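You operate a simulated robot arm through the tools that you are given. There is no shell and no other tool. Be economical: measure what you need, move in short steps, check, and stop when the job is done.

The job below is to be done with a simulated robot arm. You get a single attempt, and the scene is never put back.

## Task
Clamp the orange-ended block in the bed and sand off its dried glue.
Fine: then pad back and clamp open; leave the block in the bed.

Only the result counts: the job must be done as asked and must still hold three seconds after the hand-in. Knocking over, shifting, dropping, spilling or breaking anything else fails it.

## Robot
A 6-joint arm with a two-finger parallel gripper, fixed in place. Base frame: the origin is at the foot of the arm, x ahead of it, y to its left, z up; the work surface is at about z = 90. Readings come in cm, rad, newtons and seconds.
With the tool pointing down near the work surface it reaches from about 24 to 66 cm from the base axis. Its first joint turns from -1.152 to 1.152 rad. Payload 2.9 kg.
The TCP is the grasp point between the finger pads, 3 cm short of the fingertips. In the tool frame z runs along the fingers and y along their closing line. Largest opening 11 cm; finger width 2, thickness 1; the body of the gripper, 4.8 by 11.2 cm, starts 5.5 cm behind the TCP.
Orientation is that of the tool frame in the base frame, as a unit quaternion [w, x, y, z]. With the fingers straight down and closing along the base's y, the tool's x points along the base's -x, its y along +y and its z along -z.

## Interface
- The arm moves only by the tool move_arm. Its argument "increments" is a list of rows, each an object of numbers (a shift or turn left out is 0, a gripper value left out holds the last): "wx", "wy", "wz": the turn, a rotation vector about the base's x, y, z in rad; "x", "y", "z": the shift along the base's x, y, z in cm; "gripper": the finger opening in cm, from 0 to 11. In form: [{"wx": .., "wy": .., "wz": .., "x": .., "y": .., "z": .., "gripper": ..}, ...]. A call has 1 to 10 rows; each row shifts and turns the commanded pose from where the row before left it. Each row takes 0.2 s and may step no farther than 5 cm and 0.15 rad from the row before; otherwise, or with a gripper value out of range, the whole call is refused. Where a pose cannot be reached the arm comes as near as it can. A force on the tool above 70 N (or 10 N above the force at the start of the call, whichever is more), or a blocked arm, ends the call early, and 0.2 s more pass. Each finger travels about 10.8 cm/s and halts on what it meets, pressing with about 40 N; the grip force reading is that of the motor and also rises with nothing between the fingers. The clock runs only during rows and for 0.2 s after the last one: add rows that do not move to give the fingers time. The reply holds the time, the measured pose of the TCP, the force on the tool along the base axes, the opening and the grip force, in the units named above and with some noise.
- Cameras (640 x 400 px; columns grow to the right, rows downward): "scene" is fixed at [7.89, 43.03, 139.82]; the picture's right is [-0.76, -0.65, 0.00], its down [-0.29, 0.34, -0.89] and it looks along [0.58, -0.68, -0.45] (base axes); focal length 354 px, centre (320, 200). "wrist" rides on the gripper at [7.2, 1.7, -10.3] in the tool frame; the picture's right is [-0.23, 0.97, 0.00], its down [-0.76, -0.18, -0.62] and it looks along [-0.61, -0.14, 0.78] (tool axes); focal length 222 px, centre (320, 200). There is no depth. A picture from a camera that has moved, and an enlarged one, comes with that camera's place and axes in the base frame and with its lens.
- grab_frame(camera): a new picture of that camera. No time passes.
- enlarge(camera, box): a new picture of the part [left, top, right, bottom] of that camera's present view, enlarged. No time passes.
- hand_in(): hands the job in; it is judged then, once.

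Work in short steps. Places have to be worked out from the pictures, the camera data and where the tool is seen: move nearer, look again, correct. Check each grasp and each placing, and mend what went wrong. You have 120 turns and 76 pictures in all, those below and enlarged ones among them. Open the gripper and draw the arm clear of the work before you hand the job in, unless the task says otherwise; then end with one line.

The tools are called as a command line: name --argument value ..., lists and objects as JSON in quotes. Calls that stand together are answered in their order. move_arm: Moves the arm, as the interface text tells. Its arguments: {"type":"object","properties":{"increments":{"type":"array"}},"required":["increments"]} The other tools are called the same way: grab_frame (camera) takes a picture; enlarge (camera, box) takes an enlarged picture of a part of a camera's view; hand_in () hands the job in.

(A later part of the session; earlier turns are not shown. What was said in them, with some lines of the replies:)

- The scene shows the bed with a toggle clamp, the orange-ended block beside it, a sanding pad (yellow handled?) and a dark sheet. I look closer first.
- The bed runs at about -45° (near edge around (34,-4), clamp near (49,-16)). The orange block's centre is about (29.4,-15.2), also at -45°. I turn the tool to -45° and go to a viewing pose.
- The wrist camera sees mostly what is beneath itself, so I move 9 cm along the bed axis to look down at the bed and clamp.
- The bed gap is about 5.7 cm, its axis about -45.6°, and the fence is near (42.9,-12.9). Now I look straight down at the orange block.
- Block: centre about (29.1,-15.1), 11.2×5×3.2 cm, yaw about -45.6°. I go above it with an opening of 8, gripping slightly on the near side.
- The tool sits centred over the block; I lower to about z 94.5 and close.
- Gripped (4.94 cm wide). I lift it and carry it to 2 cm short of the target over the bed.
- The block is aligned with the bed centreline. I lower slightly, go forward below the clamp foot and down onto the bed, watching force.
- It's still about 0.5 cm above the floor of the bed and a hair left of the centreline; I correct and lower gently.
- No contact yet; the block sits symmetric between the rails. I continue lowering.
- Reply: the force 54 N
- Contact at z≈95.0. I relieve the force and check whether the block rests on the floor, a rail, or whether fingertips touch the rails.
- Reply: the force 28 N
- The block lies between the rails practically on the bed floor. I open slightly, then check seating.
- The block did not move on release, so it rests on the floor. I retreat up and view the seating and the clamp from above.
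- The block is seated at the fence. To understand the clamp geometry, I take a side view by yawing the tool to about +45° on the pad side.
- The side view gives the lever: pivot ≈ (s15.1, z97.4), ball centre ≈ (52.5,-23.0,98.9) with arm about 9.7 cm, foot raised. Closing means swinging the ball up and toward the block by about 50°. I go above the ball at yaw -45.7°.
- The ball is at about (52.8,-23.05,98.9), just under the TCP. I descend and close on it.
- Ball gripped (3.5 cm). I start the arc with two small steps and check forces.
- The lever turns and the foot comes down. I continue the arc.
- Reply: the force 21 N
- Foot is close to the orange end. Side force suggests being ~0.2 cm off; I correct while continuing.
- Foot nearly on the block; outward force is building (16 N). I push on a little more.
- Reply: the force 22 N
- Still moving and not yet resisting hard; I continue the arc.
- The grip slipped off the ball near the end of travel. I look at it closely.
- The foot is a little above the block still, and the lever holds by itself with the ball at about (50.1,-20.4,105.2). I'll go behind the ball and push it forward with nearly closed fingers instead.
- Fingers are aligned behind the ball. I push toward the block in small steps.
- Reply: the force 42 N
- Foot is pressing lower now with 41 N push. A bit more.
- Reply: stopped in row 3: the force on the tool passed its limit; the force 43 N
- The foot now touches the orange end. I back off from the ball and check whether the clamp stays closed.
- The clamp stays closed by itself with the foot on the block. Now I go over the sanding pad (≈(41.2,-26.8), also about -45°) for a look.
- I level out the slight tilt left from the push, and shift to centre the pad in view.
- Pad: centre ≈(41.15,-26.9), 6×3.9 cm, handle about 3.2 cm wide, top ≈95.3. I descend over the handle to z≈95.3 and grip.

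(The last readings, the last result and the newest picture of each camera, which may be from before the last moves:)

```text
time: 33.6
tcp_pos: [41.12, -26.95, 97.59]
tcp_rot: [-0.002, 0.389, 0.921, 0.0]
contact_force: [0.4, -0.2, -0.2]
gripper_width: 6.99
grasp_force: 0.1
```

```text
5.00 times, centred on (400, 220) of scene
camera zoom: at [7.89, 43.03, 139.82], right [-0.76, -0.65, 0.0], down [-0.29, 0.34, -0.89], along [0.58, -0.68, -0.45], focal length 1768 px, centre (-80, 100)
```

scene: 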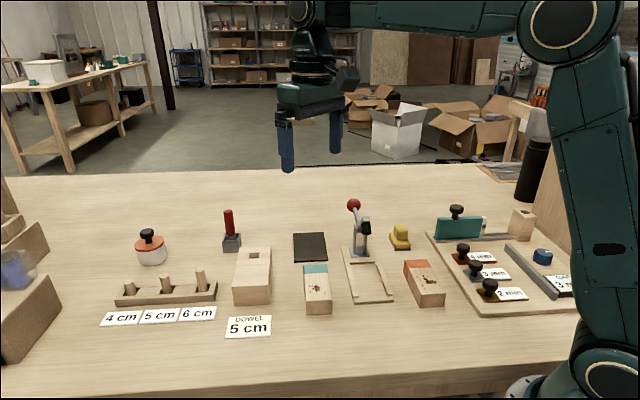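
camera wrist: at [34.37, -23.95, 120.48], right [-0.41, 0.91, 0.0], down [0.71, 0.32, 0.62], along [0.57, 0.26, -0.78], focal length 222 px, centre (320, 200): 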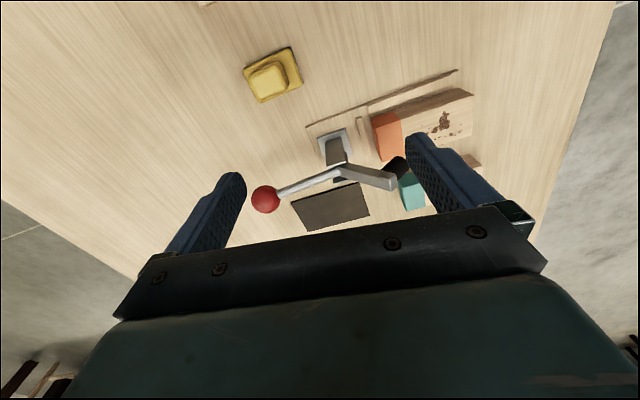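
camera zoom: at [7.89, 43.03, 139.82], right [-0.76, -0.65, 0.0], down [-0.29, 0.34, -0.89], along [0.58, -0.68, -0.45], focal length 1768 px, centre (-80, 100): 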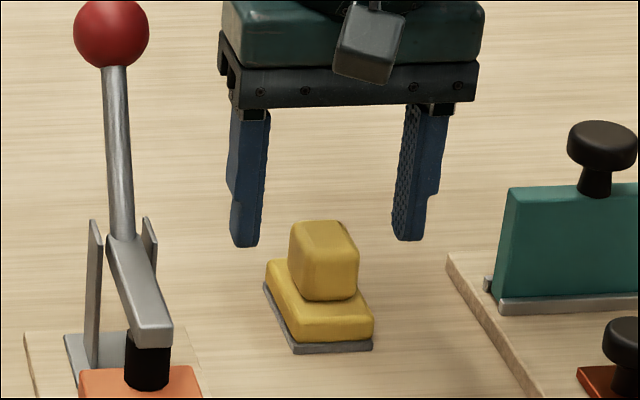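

Aligned. I lower to z≈95.3 and grip the handle.

move_arm --increments '[{"z": -1.2}, {"z": -1}, {}, {"gripper": 2}, {}, {}, {}]'

enlarge --camera "wrist" --box '[190, 50, 450, 230]'

```text
time: 35.2
tcp_pos: [41.09, -26.94, 95.44]
tcp_rot: [0.0, 0.389, 0.921, -0.001]
contact_force: [0.3, 0.1, -0.2]
gripper_width: 2.75
grasp_force: 40.0
```

```text
2.22 times, centred on (320, 140) of wrist
camera zoom: at [37.37, -20.58, 105.84], right [0.86, 0.52, 0.0], down [0.41, -0.67, 0.62], along [0.32, -0.53, -0.78], focal length 494 px, centre (320, 333)
```

zoom: 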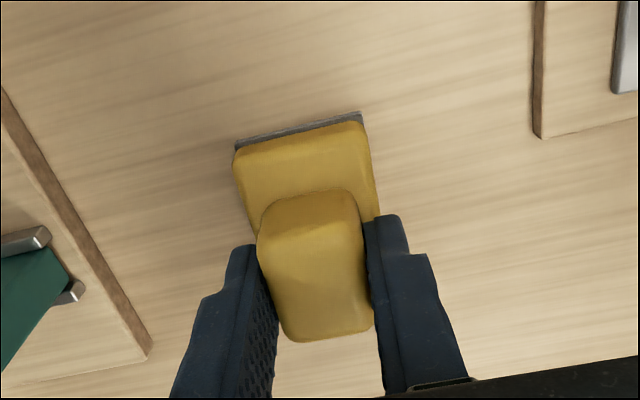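

Handle gripped; home TCP is (41.09,-26.94,95.44). I lift and carry the pad around the clamp to above the block.

move_arm --increments '[{"z": 4}, {"z": 3}, {"x": -2.3, "y": 3.3}, {"x": -2.3, "y": 3.3}, {"x": -2.4, "y": 3.4}, {"x": 1, "y": 3.2}, {"x": 1.1, "y": 3.2}, {"x": 1.1, "y": 3.2}, {}]'

enlarge --camera "wrist" --box '[190, 50, 450, 230]'

enlarge --camera "scene" --box '[310, 180, 430, 310]'

```text
time: 37.2
tcp_pos: [37.3, -7.43, 102.4]
tcp_rot: [-0.001, 0.389, 0.921, -0.001]
contact_force: [0.9, -0.1, -0.7]
gripper_width: 2.76
grasp_force: 39.3
```

```text
2.22 times, centred on (320, 140) of wrist
camera zoom: at [33.63, -1.02, 112.81], right [0.86, 0.52, 0.0], down [0.4, -0.67, 0.62], along [0.32, -0.53, -0.78], focal length 494 px, centre (320, 333)
```

zoom: 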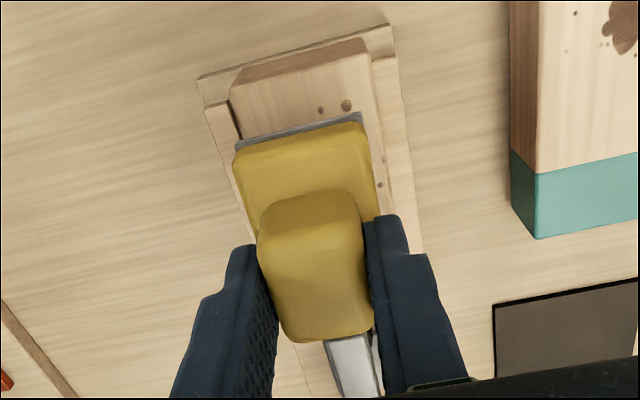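

```text
3.08 times, centred on (370, 245) of scene
camera zoom: at [7.89, 43.03, 139.82], right [-0.76, -0.65, 0.0], down [-0.29, 0.34, -0.89], along [0.58, -0.68, -0.45], focal length 1088 px, centre (166, 62)
```

zoom: 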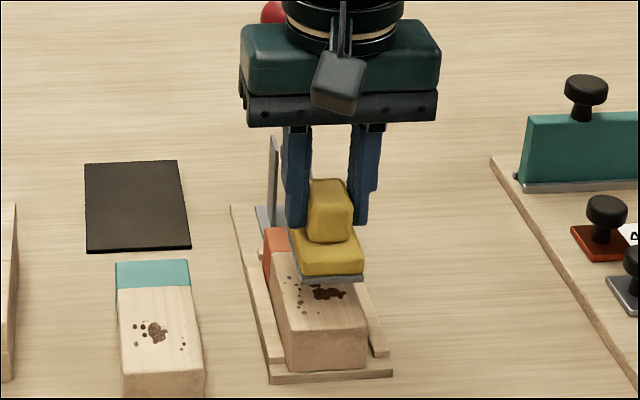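

Pad is over the glue, clear of the foot. I lower to contact (expected ≈99.2) in small steps.

move_arm --increments '[{"x": 0.1, "y": 0.1, "z": -1.5}, {"z": -1}, {"z": -0.5}, {"z": -0.2}, {}]'

```text
time: 38.5
tcp_pos: [37.51, -7.44, 99.3]
tcp_rot: [0.003, 0.389, 0.921, 0.001]
contact_force: [-1.1, -4.9, 40.4]
gripper_width: 2.74
grasp_force: 40.3
```

Contact with 40 N; I ease to about 20 N and make a first stroke back and forth along the block.

move_arm --increments '[{"z": 0.12}, {"x": 0.35, "y": -0.36}, {"x": 0.35, "y": -0.36}, {"x": 0.35, "y": -0.36}, {"x": -0.42, "y": 0.43}, {"x": -0.42, "y": 0.43}, {"x": -0.42, "y": 0.43}, {"x": -0.42, "y": 0.43}, {"x": -0.42, "y": 0.43}, {"x": -0.42, "y": 0.43}]'

enlarge --camera "scene" --box '[320, 200, 420, 310]'

```text
time: 40.6
tcp_pos: [36.07, -6.0, 99.4]
tcp_rot: [0.0, 0.389, 0.921, 0.0]
contact_force: [3.2, -5.1, 14.8]
gripper_width: 2.74
grasp_force: 40.2
```

```text
3.64 times, centred on (370, 255) of scene
camera zoom: at [7.88, 43.02, 139.82], right [-0.76, -0.65, 0.0], down [-0.29, 0.34, -0.89], along [0.58, -0.68, -0.45], focal length 1286 px, centre (138, 0)
```

zoom: 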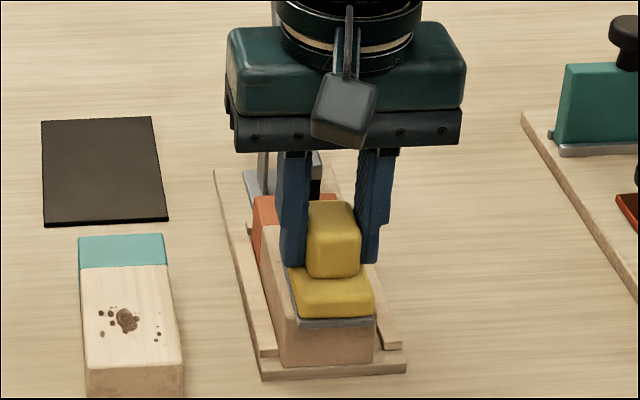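

15 N contact holds and the block stays. Next stroke offset toward the far-left (+n) side of the block.

move_arm --increments '[{"x": 0.45, "y": 0.44}, {"x": 0.45, "y": -0.46}, {"x": 0.45, "y": -0.46}, {"x": 0.45, "y": -0.46}, {"x": 0.45, "y": -0.46}, {"x": 0.45, "y": -0.46}, {"x": -0.56, "y": 0.57}, {"x": -0.56, "y": 0.57}, {"x": -0.56, "y": 0.57}, {"x": -0.56, "y": 0.57}]'

move_arm --increments '[{"x": -0.6, "y": -0.58}, {"x": 0.45, "y": -0.46}, {"x": 0.45, "y": -0.46}, {"x": 0.45, "y": -0.46}, {"x": 0.45, "y": -0.46}, {"x": 0.45, "y": -0.46}, {"x": -0.56, "y": 0.57}, {"x": -0.56, "y": 0.57}, {"x": -0.56, "y": 0.57}, {"x": -0.56, "y": 0.57}]'

move_arm --increments '[{"z": 2}, {"z": 2.5}, {"x": -0.5, "y": 0.5, "z": 2}, {"x": -1.5, "y": -3}, {}]'

enlarge --camera "scene" --box '[320, 200, 420, 310]'

```text
time: 42.9
tcp_pos: [36.45, -5.39, 99.46]
tcp_rot: [-0.002, 0.388, 0.922, -0.001]
contact_force: [0.2, -1.9, 7.0]
gripper_width: 2.73
grasp_force: 39.9
```

```text
time: 45.0
tcp_pos: [35.97, -6.07, 99.41]
tcp_rot: [0.002, 0.389, 0.921, 0.0]
contact_force: [6.4, -6.9, 26.2]
gripper_width: 2.74
grasp_force: 39.8
```

```text
time: 46.2
tcp_pos: [33.73, -8.4, 105.95]
tcp_rot: [-0.001, 0.389, 0.921, 0.001]
contact_force: [-1.4, -0.5, -1.4]
gripper_width: 2.73
grasp_force: 40.0
```

```text
3.64 times, centred on (370, 255) of scene
camera zoom: at [7.89, 43.03, 139.82], right [-0.76, -0.65, 0.0], down [-0.29, 0.34, -0.89], along [0.58, -0.68, -0.45], focal length 1286 px, centre (138, 0)
```

zoom: 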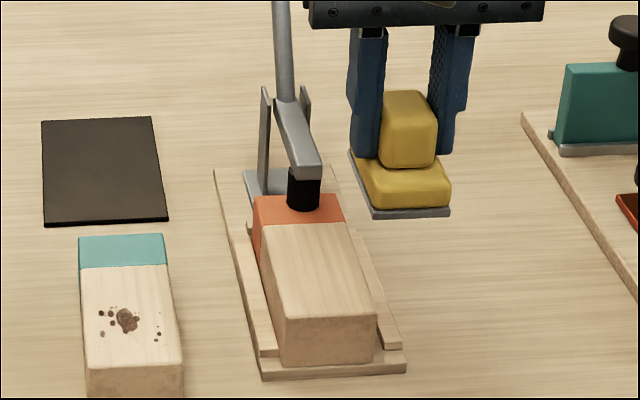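

The glue appears to be gone; I check close up.

enlarge --camera "scene" --box '[350, 250, 410, 305]'

grab_frame --camera "wrist"

```text
7.27 times, centred on (380, 278) of scene
camera zoom: at [7.89, 43.03, 139.82], right [-0.76, -0.65, 0.0], down [-0.29, 0.34, -0.89], along [0.58, -0.68, -0.45], focal length 2572 px, centre (-116, -364)
```

zoom: 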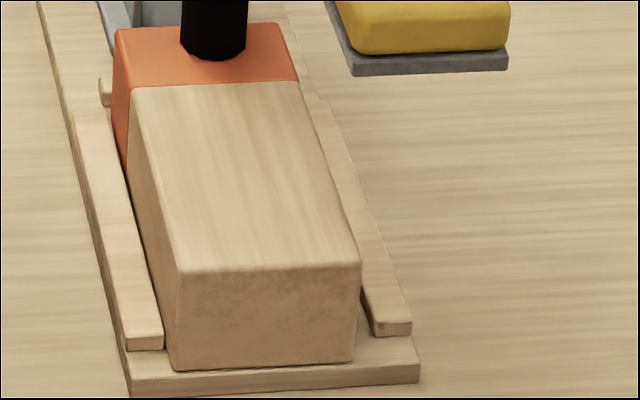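

```text
26 pictures are left
camera wrist: at [30.07, -2.03, 116.34], right [0.86, 0.52, 0.0], down [0.41, -0.67, 0.62], along [0.32, -0.53, -0.78], focal length 222 px, centre (320, 200)
```

wrist: 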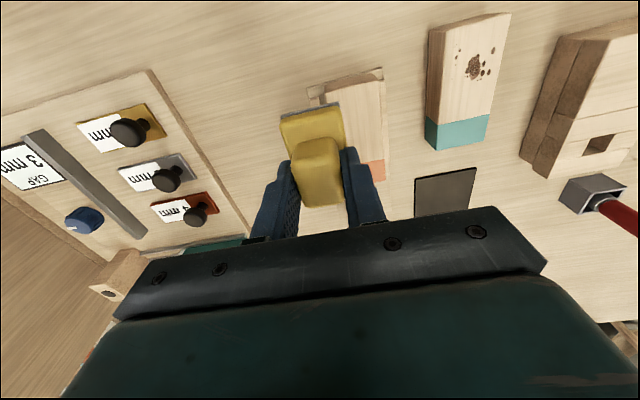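

All clean. I carry the pad back to above its home spot.

move_arm --increments '[{"y": -4.3}, {"x": 0.3, "y": -4.3}, {"x": 2.3, "y": -3.3}, {"x": 2.4, "y": -3.3}, {"x": 2.36, "y": -3.34}, {"z": -4}, {"z": -3}, {}, {}]'

enlarge --camera "scene" --box '[350, 180, 450, 260]'

```text
time: 48.2
tcp_pos: [41.2, -26.82, 98.8]
tcp_rot: [0.0, 0.388, 0.922, -0.001]
contact_force: [0.6, 0.7, -1.0]
gripper_width: 2.75
grasp_force: 39.9
```

```text
5.00 times, centred on (400, 220) of scene
camera zoom: at [7.89, 43.02, 139.82], right [-0.76, -0.65, 0.0], down [-0.29, 0.34, -0.89], along [0.58, -0.68, -0.45], focal length 1768 px, centre (-80, 100)
```

zoom: 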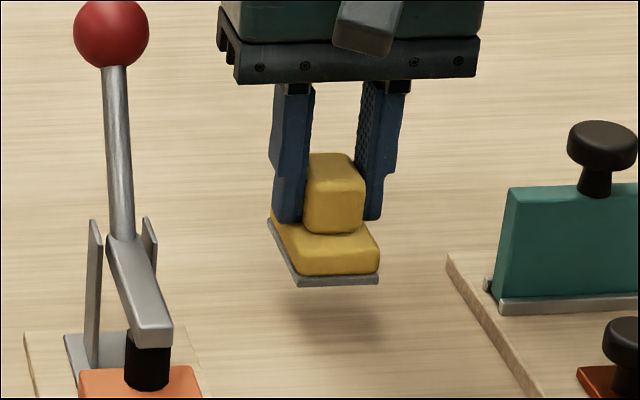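

Right above home; I lower 3.3 cm to the table.

move_arm --increments '[{"x": -0.08, "y": -0.1, "z": -2}, {"z": -1}, {"z": -0.2}, {"z": -0.1}, {}]'

enlarge --camera "scene" --box '[360, 215, 420, 265]'

```text
time: 49.5
tcp_pos: [41.2, -27.08, 95.53]
tcp_rot: [-0.002, 0.388, 0.922, -0.001]
contact_force: [0.2, 0.7, 0.2]
gripper_width: 2.71
grasp_force: 40.5
```

```text
8.00 times, centred on (390, 240) of scene
camera zoom: at [7.89, 43.03, 139.82], right [-0.76, -0.65, 0.0], down [-0.29, 0.34, -0.89], along [0.58, -0.68, -0.45], focal length 2830 px, centre (-240, -120)
```

zoom: 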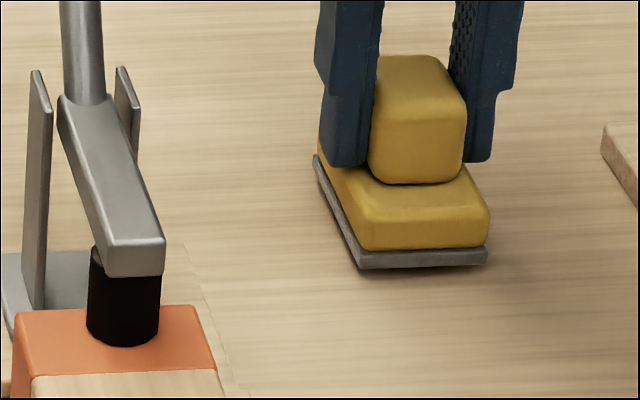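

The pad still hovers ~0.5 cm (it slid up in the grip when pressed). I lower gently to contact.

move_arm --increments '[{"x": -0.08, "y": 0.1, "z": -0.2}, {"z": -0.15}, {"z": -0.1}, {}]'

enlarge --camera "scene" --box '[360, 215, 420, 265]'

```text
time: 50.5
tcp_pos: [41.11, -27.07, 95.15]
tcp_rot: [-0.001, 0.388, 0.922, -0.001]
contact_force: [0.6, -0.2, -1.4]
gripper_width: 2.71
grasp_force: 40.0
```

```text
8.00 times, centred on (390, 240) of scene
camera zoom: at [7.89, 43.03, 139.82], right [-0.76, -0.65, 0.0], down [-0.29, 0.34, -0.89], along [0.58, -0.68, -0.45], focal length 2830 px, centre (-240, -120)
```

zoom: 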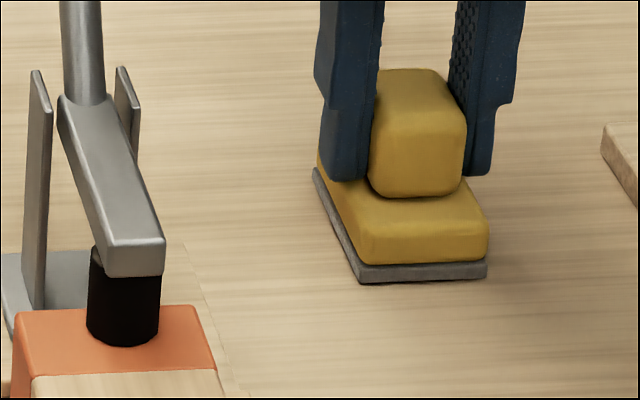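

Within ~0.1 cm of the table and matching the original picture. A last bit down, then release and rise.

move_arm --increments '[{"z": -0.1}, {"z": -0.05}, {}, {"gripper": 6}, {}, {}, {"z": 4}, {"z": 4}, {"z": 4}, {}]'

enlarge --camera "scene" --box '[360, 215, 420, 265]'

```text
time: 52.6
tcp_pos: [40.9, -26.8, 107.0]
tcp_rot: [-0.001, 0.389, 0.921, 0.0]
contact_force: [0.2, 0.3, 0.3]
gripper_width: 6.02
grasp_force: 0.1
```

```text
8.00 times, centred on (390, 240) of scene
camera zoom: at [7.89, 43.03, 139.82], right [-0.76, -0.65, 0.0], down [-0.29, 0.34, -0.89], along [0.58, -0.68, -0.45], focal length 2830 px, centre (-240, -120)
```

zoom: 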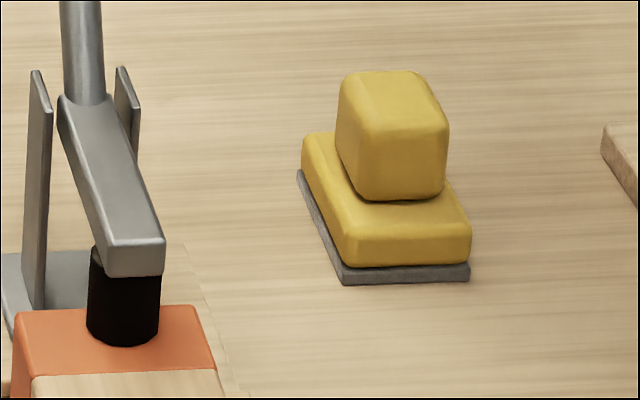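

On release the pad was dragged ~0.5 cm. I regrip centred on the home position, which slides it back, then release.

move_arm --increments '[{"x": 0.05, "y": -0.05, "z": -4}, {"z": -4}, {"z": -3.6}, {}, {"gripper": 2.75}, {}, {}, {}]'

enlarge --camera "scene" --box '[360, 215, 420, 265]'

```text
time: 54.5
tcp_pos: [40.75, -26.93, 95.37]
tcp_rot: [0.0, 0.388, 0.922, -0.001]
contact_force: [-0.8, -0.9, -0.8]
gripper_width: 2.81
grasp_force: 0.7
```

```text
8.00 times, centred on (390, 240) of scene
camera zoom: at [7.89, 43.03, 139.82], right [-0.76, -0.65, 0.0], down [-0.29, 0.34, -0.89], along [0.58, -0.68, -0.45], focal length 2830 px, centre (-240, -120)
```

zoom: 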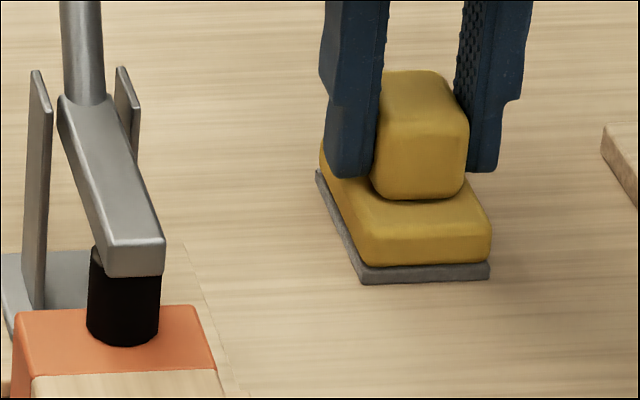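

Back within ~0.1 cm of its original place, with almost no grip force. I open gently and rise.

move_arm --increments '[{"gripper": 3}, {"gripper": 3.4}, {"gripper": 6}, {}, {"z": 4}, {"z": 4}, {"z": 4}, {}]'

enlarge --camera "scene" --box '[360, 215, 420, 265]'

```text
time: 56.2
tcp_pos: [41.06, -27.07, 107.47]
tcp_rot: [-0.001, 0.388, 0.922, 0.0]
contact_force: [0.7, 0.6, -0.2]
gripper_width: 6.0
grasp_force: 0.1
```

```text
8.00 times, centred on (390, 240) of scene
camera zoom: at [7.89, 43.03, 139.82], right [-0.76, -0.65, 0.0], down [-0.29, 0.34, -0.89], along [0.58, -0.68, -0.45], focal length 2830 px, centre (-240, -120)
```

zoom: 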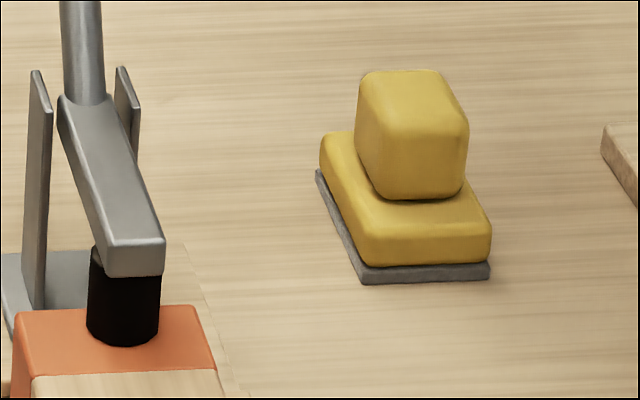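

Pad is home. Now open the clamp: I come down in front of the ball (≈s20.2, z106) with nearly closed fingers to push it back.

move_arm --increments '[{"z": 4, "gripper": 1.6}, {"z": 1.8}, {"x": 2, "y": 3.3}, {"x": 2, "y": 3.3}, {"x": 1.95, "y": 3.35}, {}, {"z": -3}, {"z": -3.6}, {}]'

enlarge --camera "scene" --box '[310, 140, 430, 260]'

enlarge --camera "wrist" --box '[190, 50, 450, 250]'

```text
time: 58.2
tcp_pos: [46.95, -17.16, 106.49]
tcp_rot: [0.0, 0.388, 0.922, 0.0]
contact_force: [0.5, 0.1, 0.3]
gripper_width: 1.6
grasp_force: 0.1
```

```text
3.33 times, centred on (370, 200) of scene
camera zoom: at [7.89, 43.03, 139.82], right [-0.76, -0.65, 0.0], down [-0.29, 0.34, -0.89], along [0.58, -0.68, -0.45], focal length 1179 px, centre (153, 200)
```

zoom: 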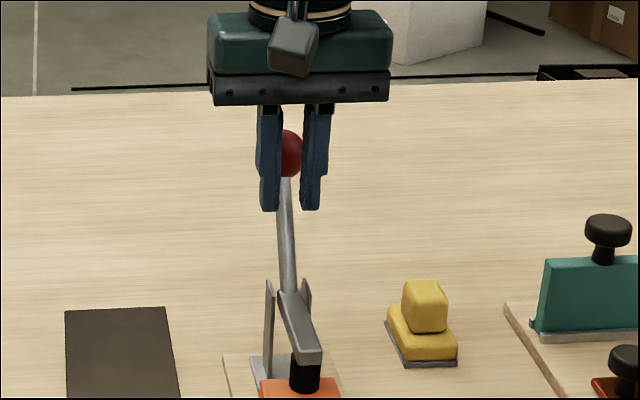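

```text
2.00 times, centred on (320, 150) of wrist
camera zoom: at [43.2, -10.79, 116.84], right [0.86, 0.52, 0.0], down [0.41, -0.67, 0.62], along [0.32, -0.53, -0.78], focal length 444 px, centre (320, 300)
```

zoom: 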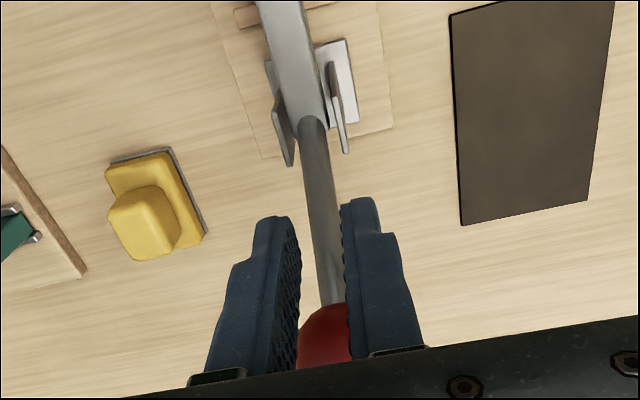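

Aligned. I push the ball backward in small steps.

move_arm --increments '[{"x": 0.5, "y": -0.52}, {"x": 0.35, "y": -0.36}, {"x": 0.35, "y": -0.36, "z": -0.1}, {"x": 0.35, "y": -0.36, "z": -0.15}, {"x": 0.35, "y": -0.36, "z": -0.2}, {"x": 0.35, "y": -0.36, "z": -0.2}, {}]'

enlarge --camera "scene" --box '[310, 140, 430, 260]'

```text
time: 59.9
tcp_pos: [49.31, -19.45, 105.82]
tcp_rot: [-0.001, 0.388, 0.921, -0.001]
contact_force: [-3.1, -0.2, -1.4]
gripper_width: 1.69
grasp_force: 0.8
```

```text
3.33 times, centred on (370, 200) of scene
camera zoom: at [7.88, 43.03, 139.82], right [-0.76, -0.65, 0.0], down [-0.29, 0.34, -0.89], along [0.58, -0.68, -0.45], focal length 1179 px, centre (153, 200)
```

zoom: 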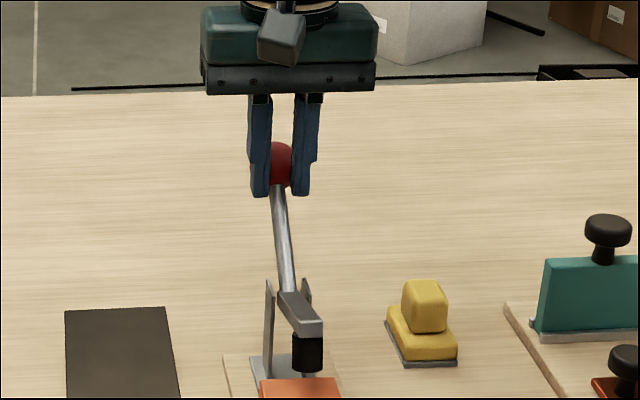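

It opens easily (few N). I continue along the arc.

move_arm --increments '[{"x": 0.4, "y": -0.41, "z": -0.6}, {"x": 0.4, "y": -0.41, "z": -0.7}, {"x": 0.35, "y": -0.36, "z": -0.75}, {"x": 0.35, "y": -0.36, "z": -0.75}, {}]'

enlarge --camera "scene" --box '[310, 140, 430, 260]'

```text
time: 61.0
tcp_pos: [50.68, -20.84, 103.04]
tcp_rot: [-0.003, 0.387, 0.922, 0.0]
contact_force: [-11.1, 14.1, -5.3]
gripper_width: 1.9
grasp_force: 2.9
```

```text
3.33 times, centred on (370, 200) of scene
camera zoom: at [7.86, 43.06, 139.81], right [-0.76, -0.65, 0.0], down [-0.29, 0.34, -0.89], along [0.58, -0.68, -0.45], focal length 1179 px, centre (153, 200)
```

zoom: 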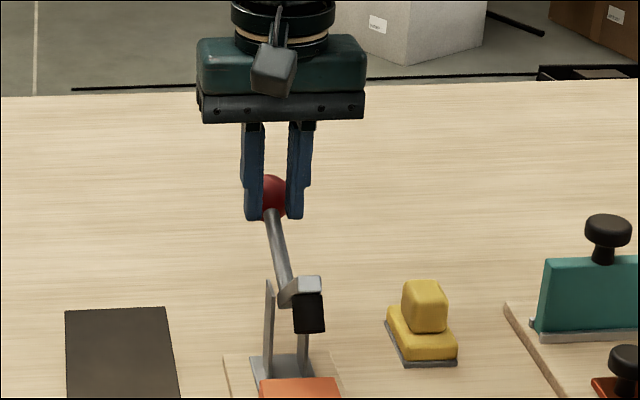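

Ball is low now (~s24, z102). I lift off, move above it, close the fingers and press it down the rest.

move_arm --increments '[{"x": -0.3, "y": 0.3}, {"z": 3}, {"z": 3}, {"x": 1, "y": -1, "gripper": 0.3}, {"x": 1.05, "y": -1.1}, {}, {"z": -1}, {"z": -1}]'

enlarge --camera "scene" --box '[310, 140, 430, 260]'

enlarge --camera "wrist" --box '[190, 50, 450, 250]'

```text
time: 62.9
tcp_pos: [52.36, -22.78, 107.03]
tcp_rot: [-0.001, 0.388, 0.922, -0.001]
contact_force: [-0.5, 0.2, 0.2]
gripper_width: 0.32
grasp_force: 0.1
```

```text
3.33 times, centred on (370, 200) of scene
camera zoom: at [7.89, 43.03, 139.82], right [-0.76, -0.65, 0.0], down [-0.29, 0.34, -0.89], along [0.58, -0.68, -0.45], focal length 1179 px, centre (153, 200)
```

zoom: 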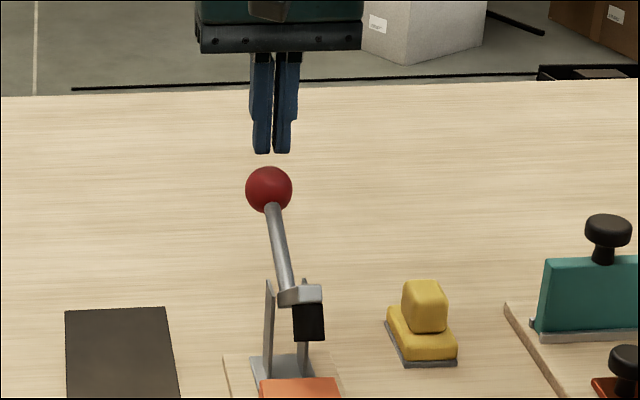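

```text
2.00 times, centred on (320, 150) of wrist
camera zoom: at [48.71, -16.47, 117.49], right [0.86, 0.52, 0.0], down [0.41, -0.67, 0.62], along [0.32, -0.53, -0.78], focal length 444 px, centre (320, 300)
```

zoom: 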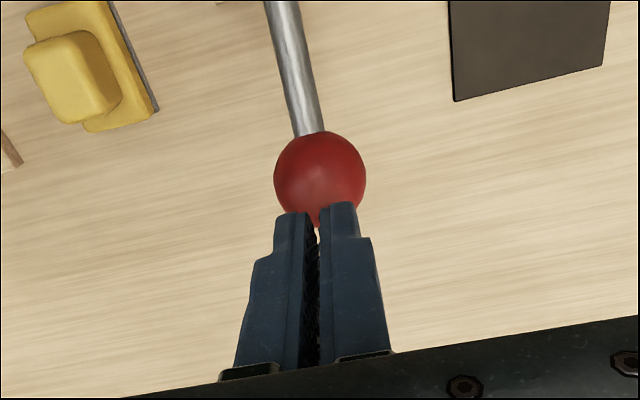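

Fingertips are above the ball (ball ≈(52.3,-22.5,101.4)). I press down in small steps toward its original height.

move_arm --increments '[{"z": -0.7}, {"z": -0.6}, {"z": -0.5, "x": 0.1, "y": -0.1}, {"z": -0.5, "x": 0.1, "y": -0.1}, {"z": -0.5}, {"z": -0.4}, {}]'

enlarge --camera "scene" --box '[310, 140, 430, 260]'

```text
time: 64.5
tcp_pos: [52.53, -22.94, 103.87]
tcp_rot: [-0.001, 0.388, 0.922, -0.001]
contact_force: [-0.3, -0.7, -0.2]
gripper_width: 0.3
grasp_force: 0.1
```

```text
3.33 times, centred on (370, 200) of scene
camera zoom: at [7.89, 43.03, 139.82], right [-0.76, -0.65, 0.0], down [-0.29, 0.34, -0.89], along [0.58, -0.68, -0.45], focal length 1179 px, centre (153, 200)
```

zoom: 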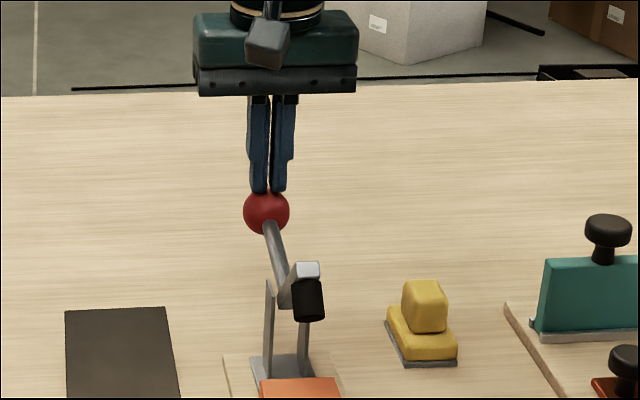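

Lever is practically at its original open position; one last 0.3 cm press, then retreat upward.

move_arm --increments '[{"z": -0.2}, {"z": -0.15}, {}, {"z": 4}, {"z": 5}, {"x": -3, "z": 3, "gripper": 5}, {"x": -4, "y": 3}, {}]'

grab_frame --camera "scene"

enlarge --camera "scene" --box '[310, 180, 430, 310]'

```text
time: 66.2
tcp_pos: [45.67, -20.02, 115.63]
tcp_rot: [-0.001, 0.388, 0.922, -0.001]
contact_force: [-0.1, 0.3, -0.2]
gripper_width: 4.98
grasp_force: 0.0
```

```text
12 pictures are left
```

scene: 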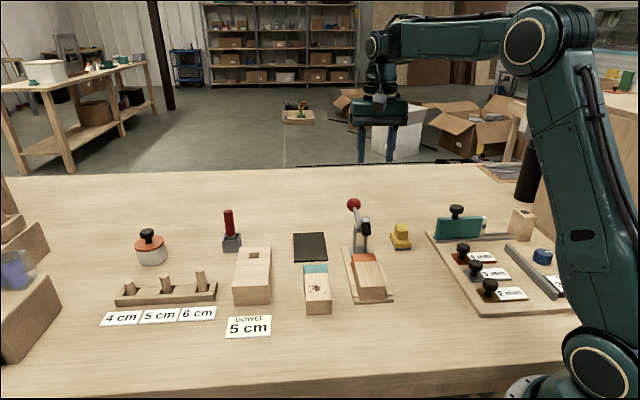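

```text
3.08 times, centred on (370, 245) of scene
camera zoom: at [7.88, 43.03, 139.82], right [-0.76, -0.65, 0.0], down [-0.29, 0.34, -0.89], along [0.58, -0.68, -0.45], focal length 1088 px, centre (166, 62)
```

zoom: 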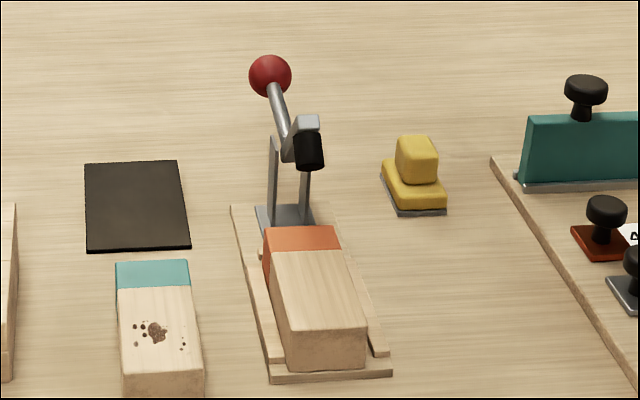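

Everything is as asked: the glue is gone, the block lies in the bed, the clamp is open as at the start, the pad is at home, and the arm is clear. I open the gripper fully and hand in.

move_arm --increments '[{"z": 3, "gripper": 11}, {}, {}]'

hand_in

```text
time: 67.0
tcp_pos: [45.53, -19.93, 118.71]
tcp_rot: [-0.001, 0.388, 0.922, -0.001]
contact_force: [0.6, 1.0, -1.0]
gripper_width: 11.0
grasp_force: 0.0
```

```text
The job is handed in.
```

I clamped the orange-ended block in the bed and sanded off its glue, put the pad back within about 0.2 cm of its original spot, opened the clamp, left the block in the bed, and handed the job in.
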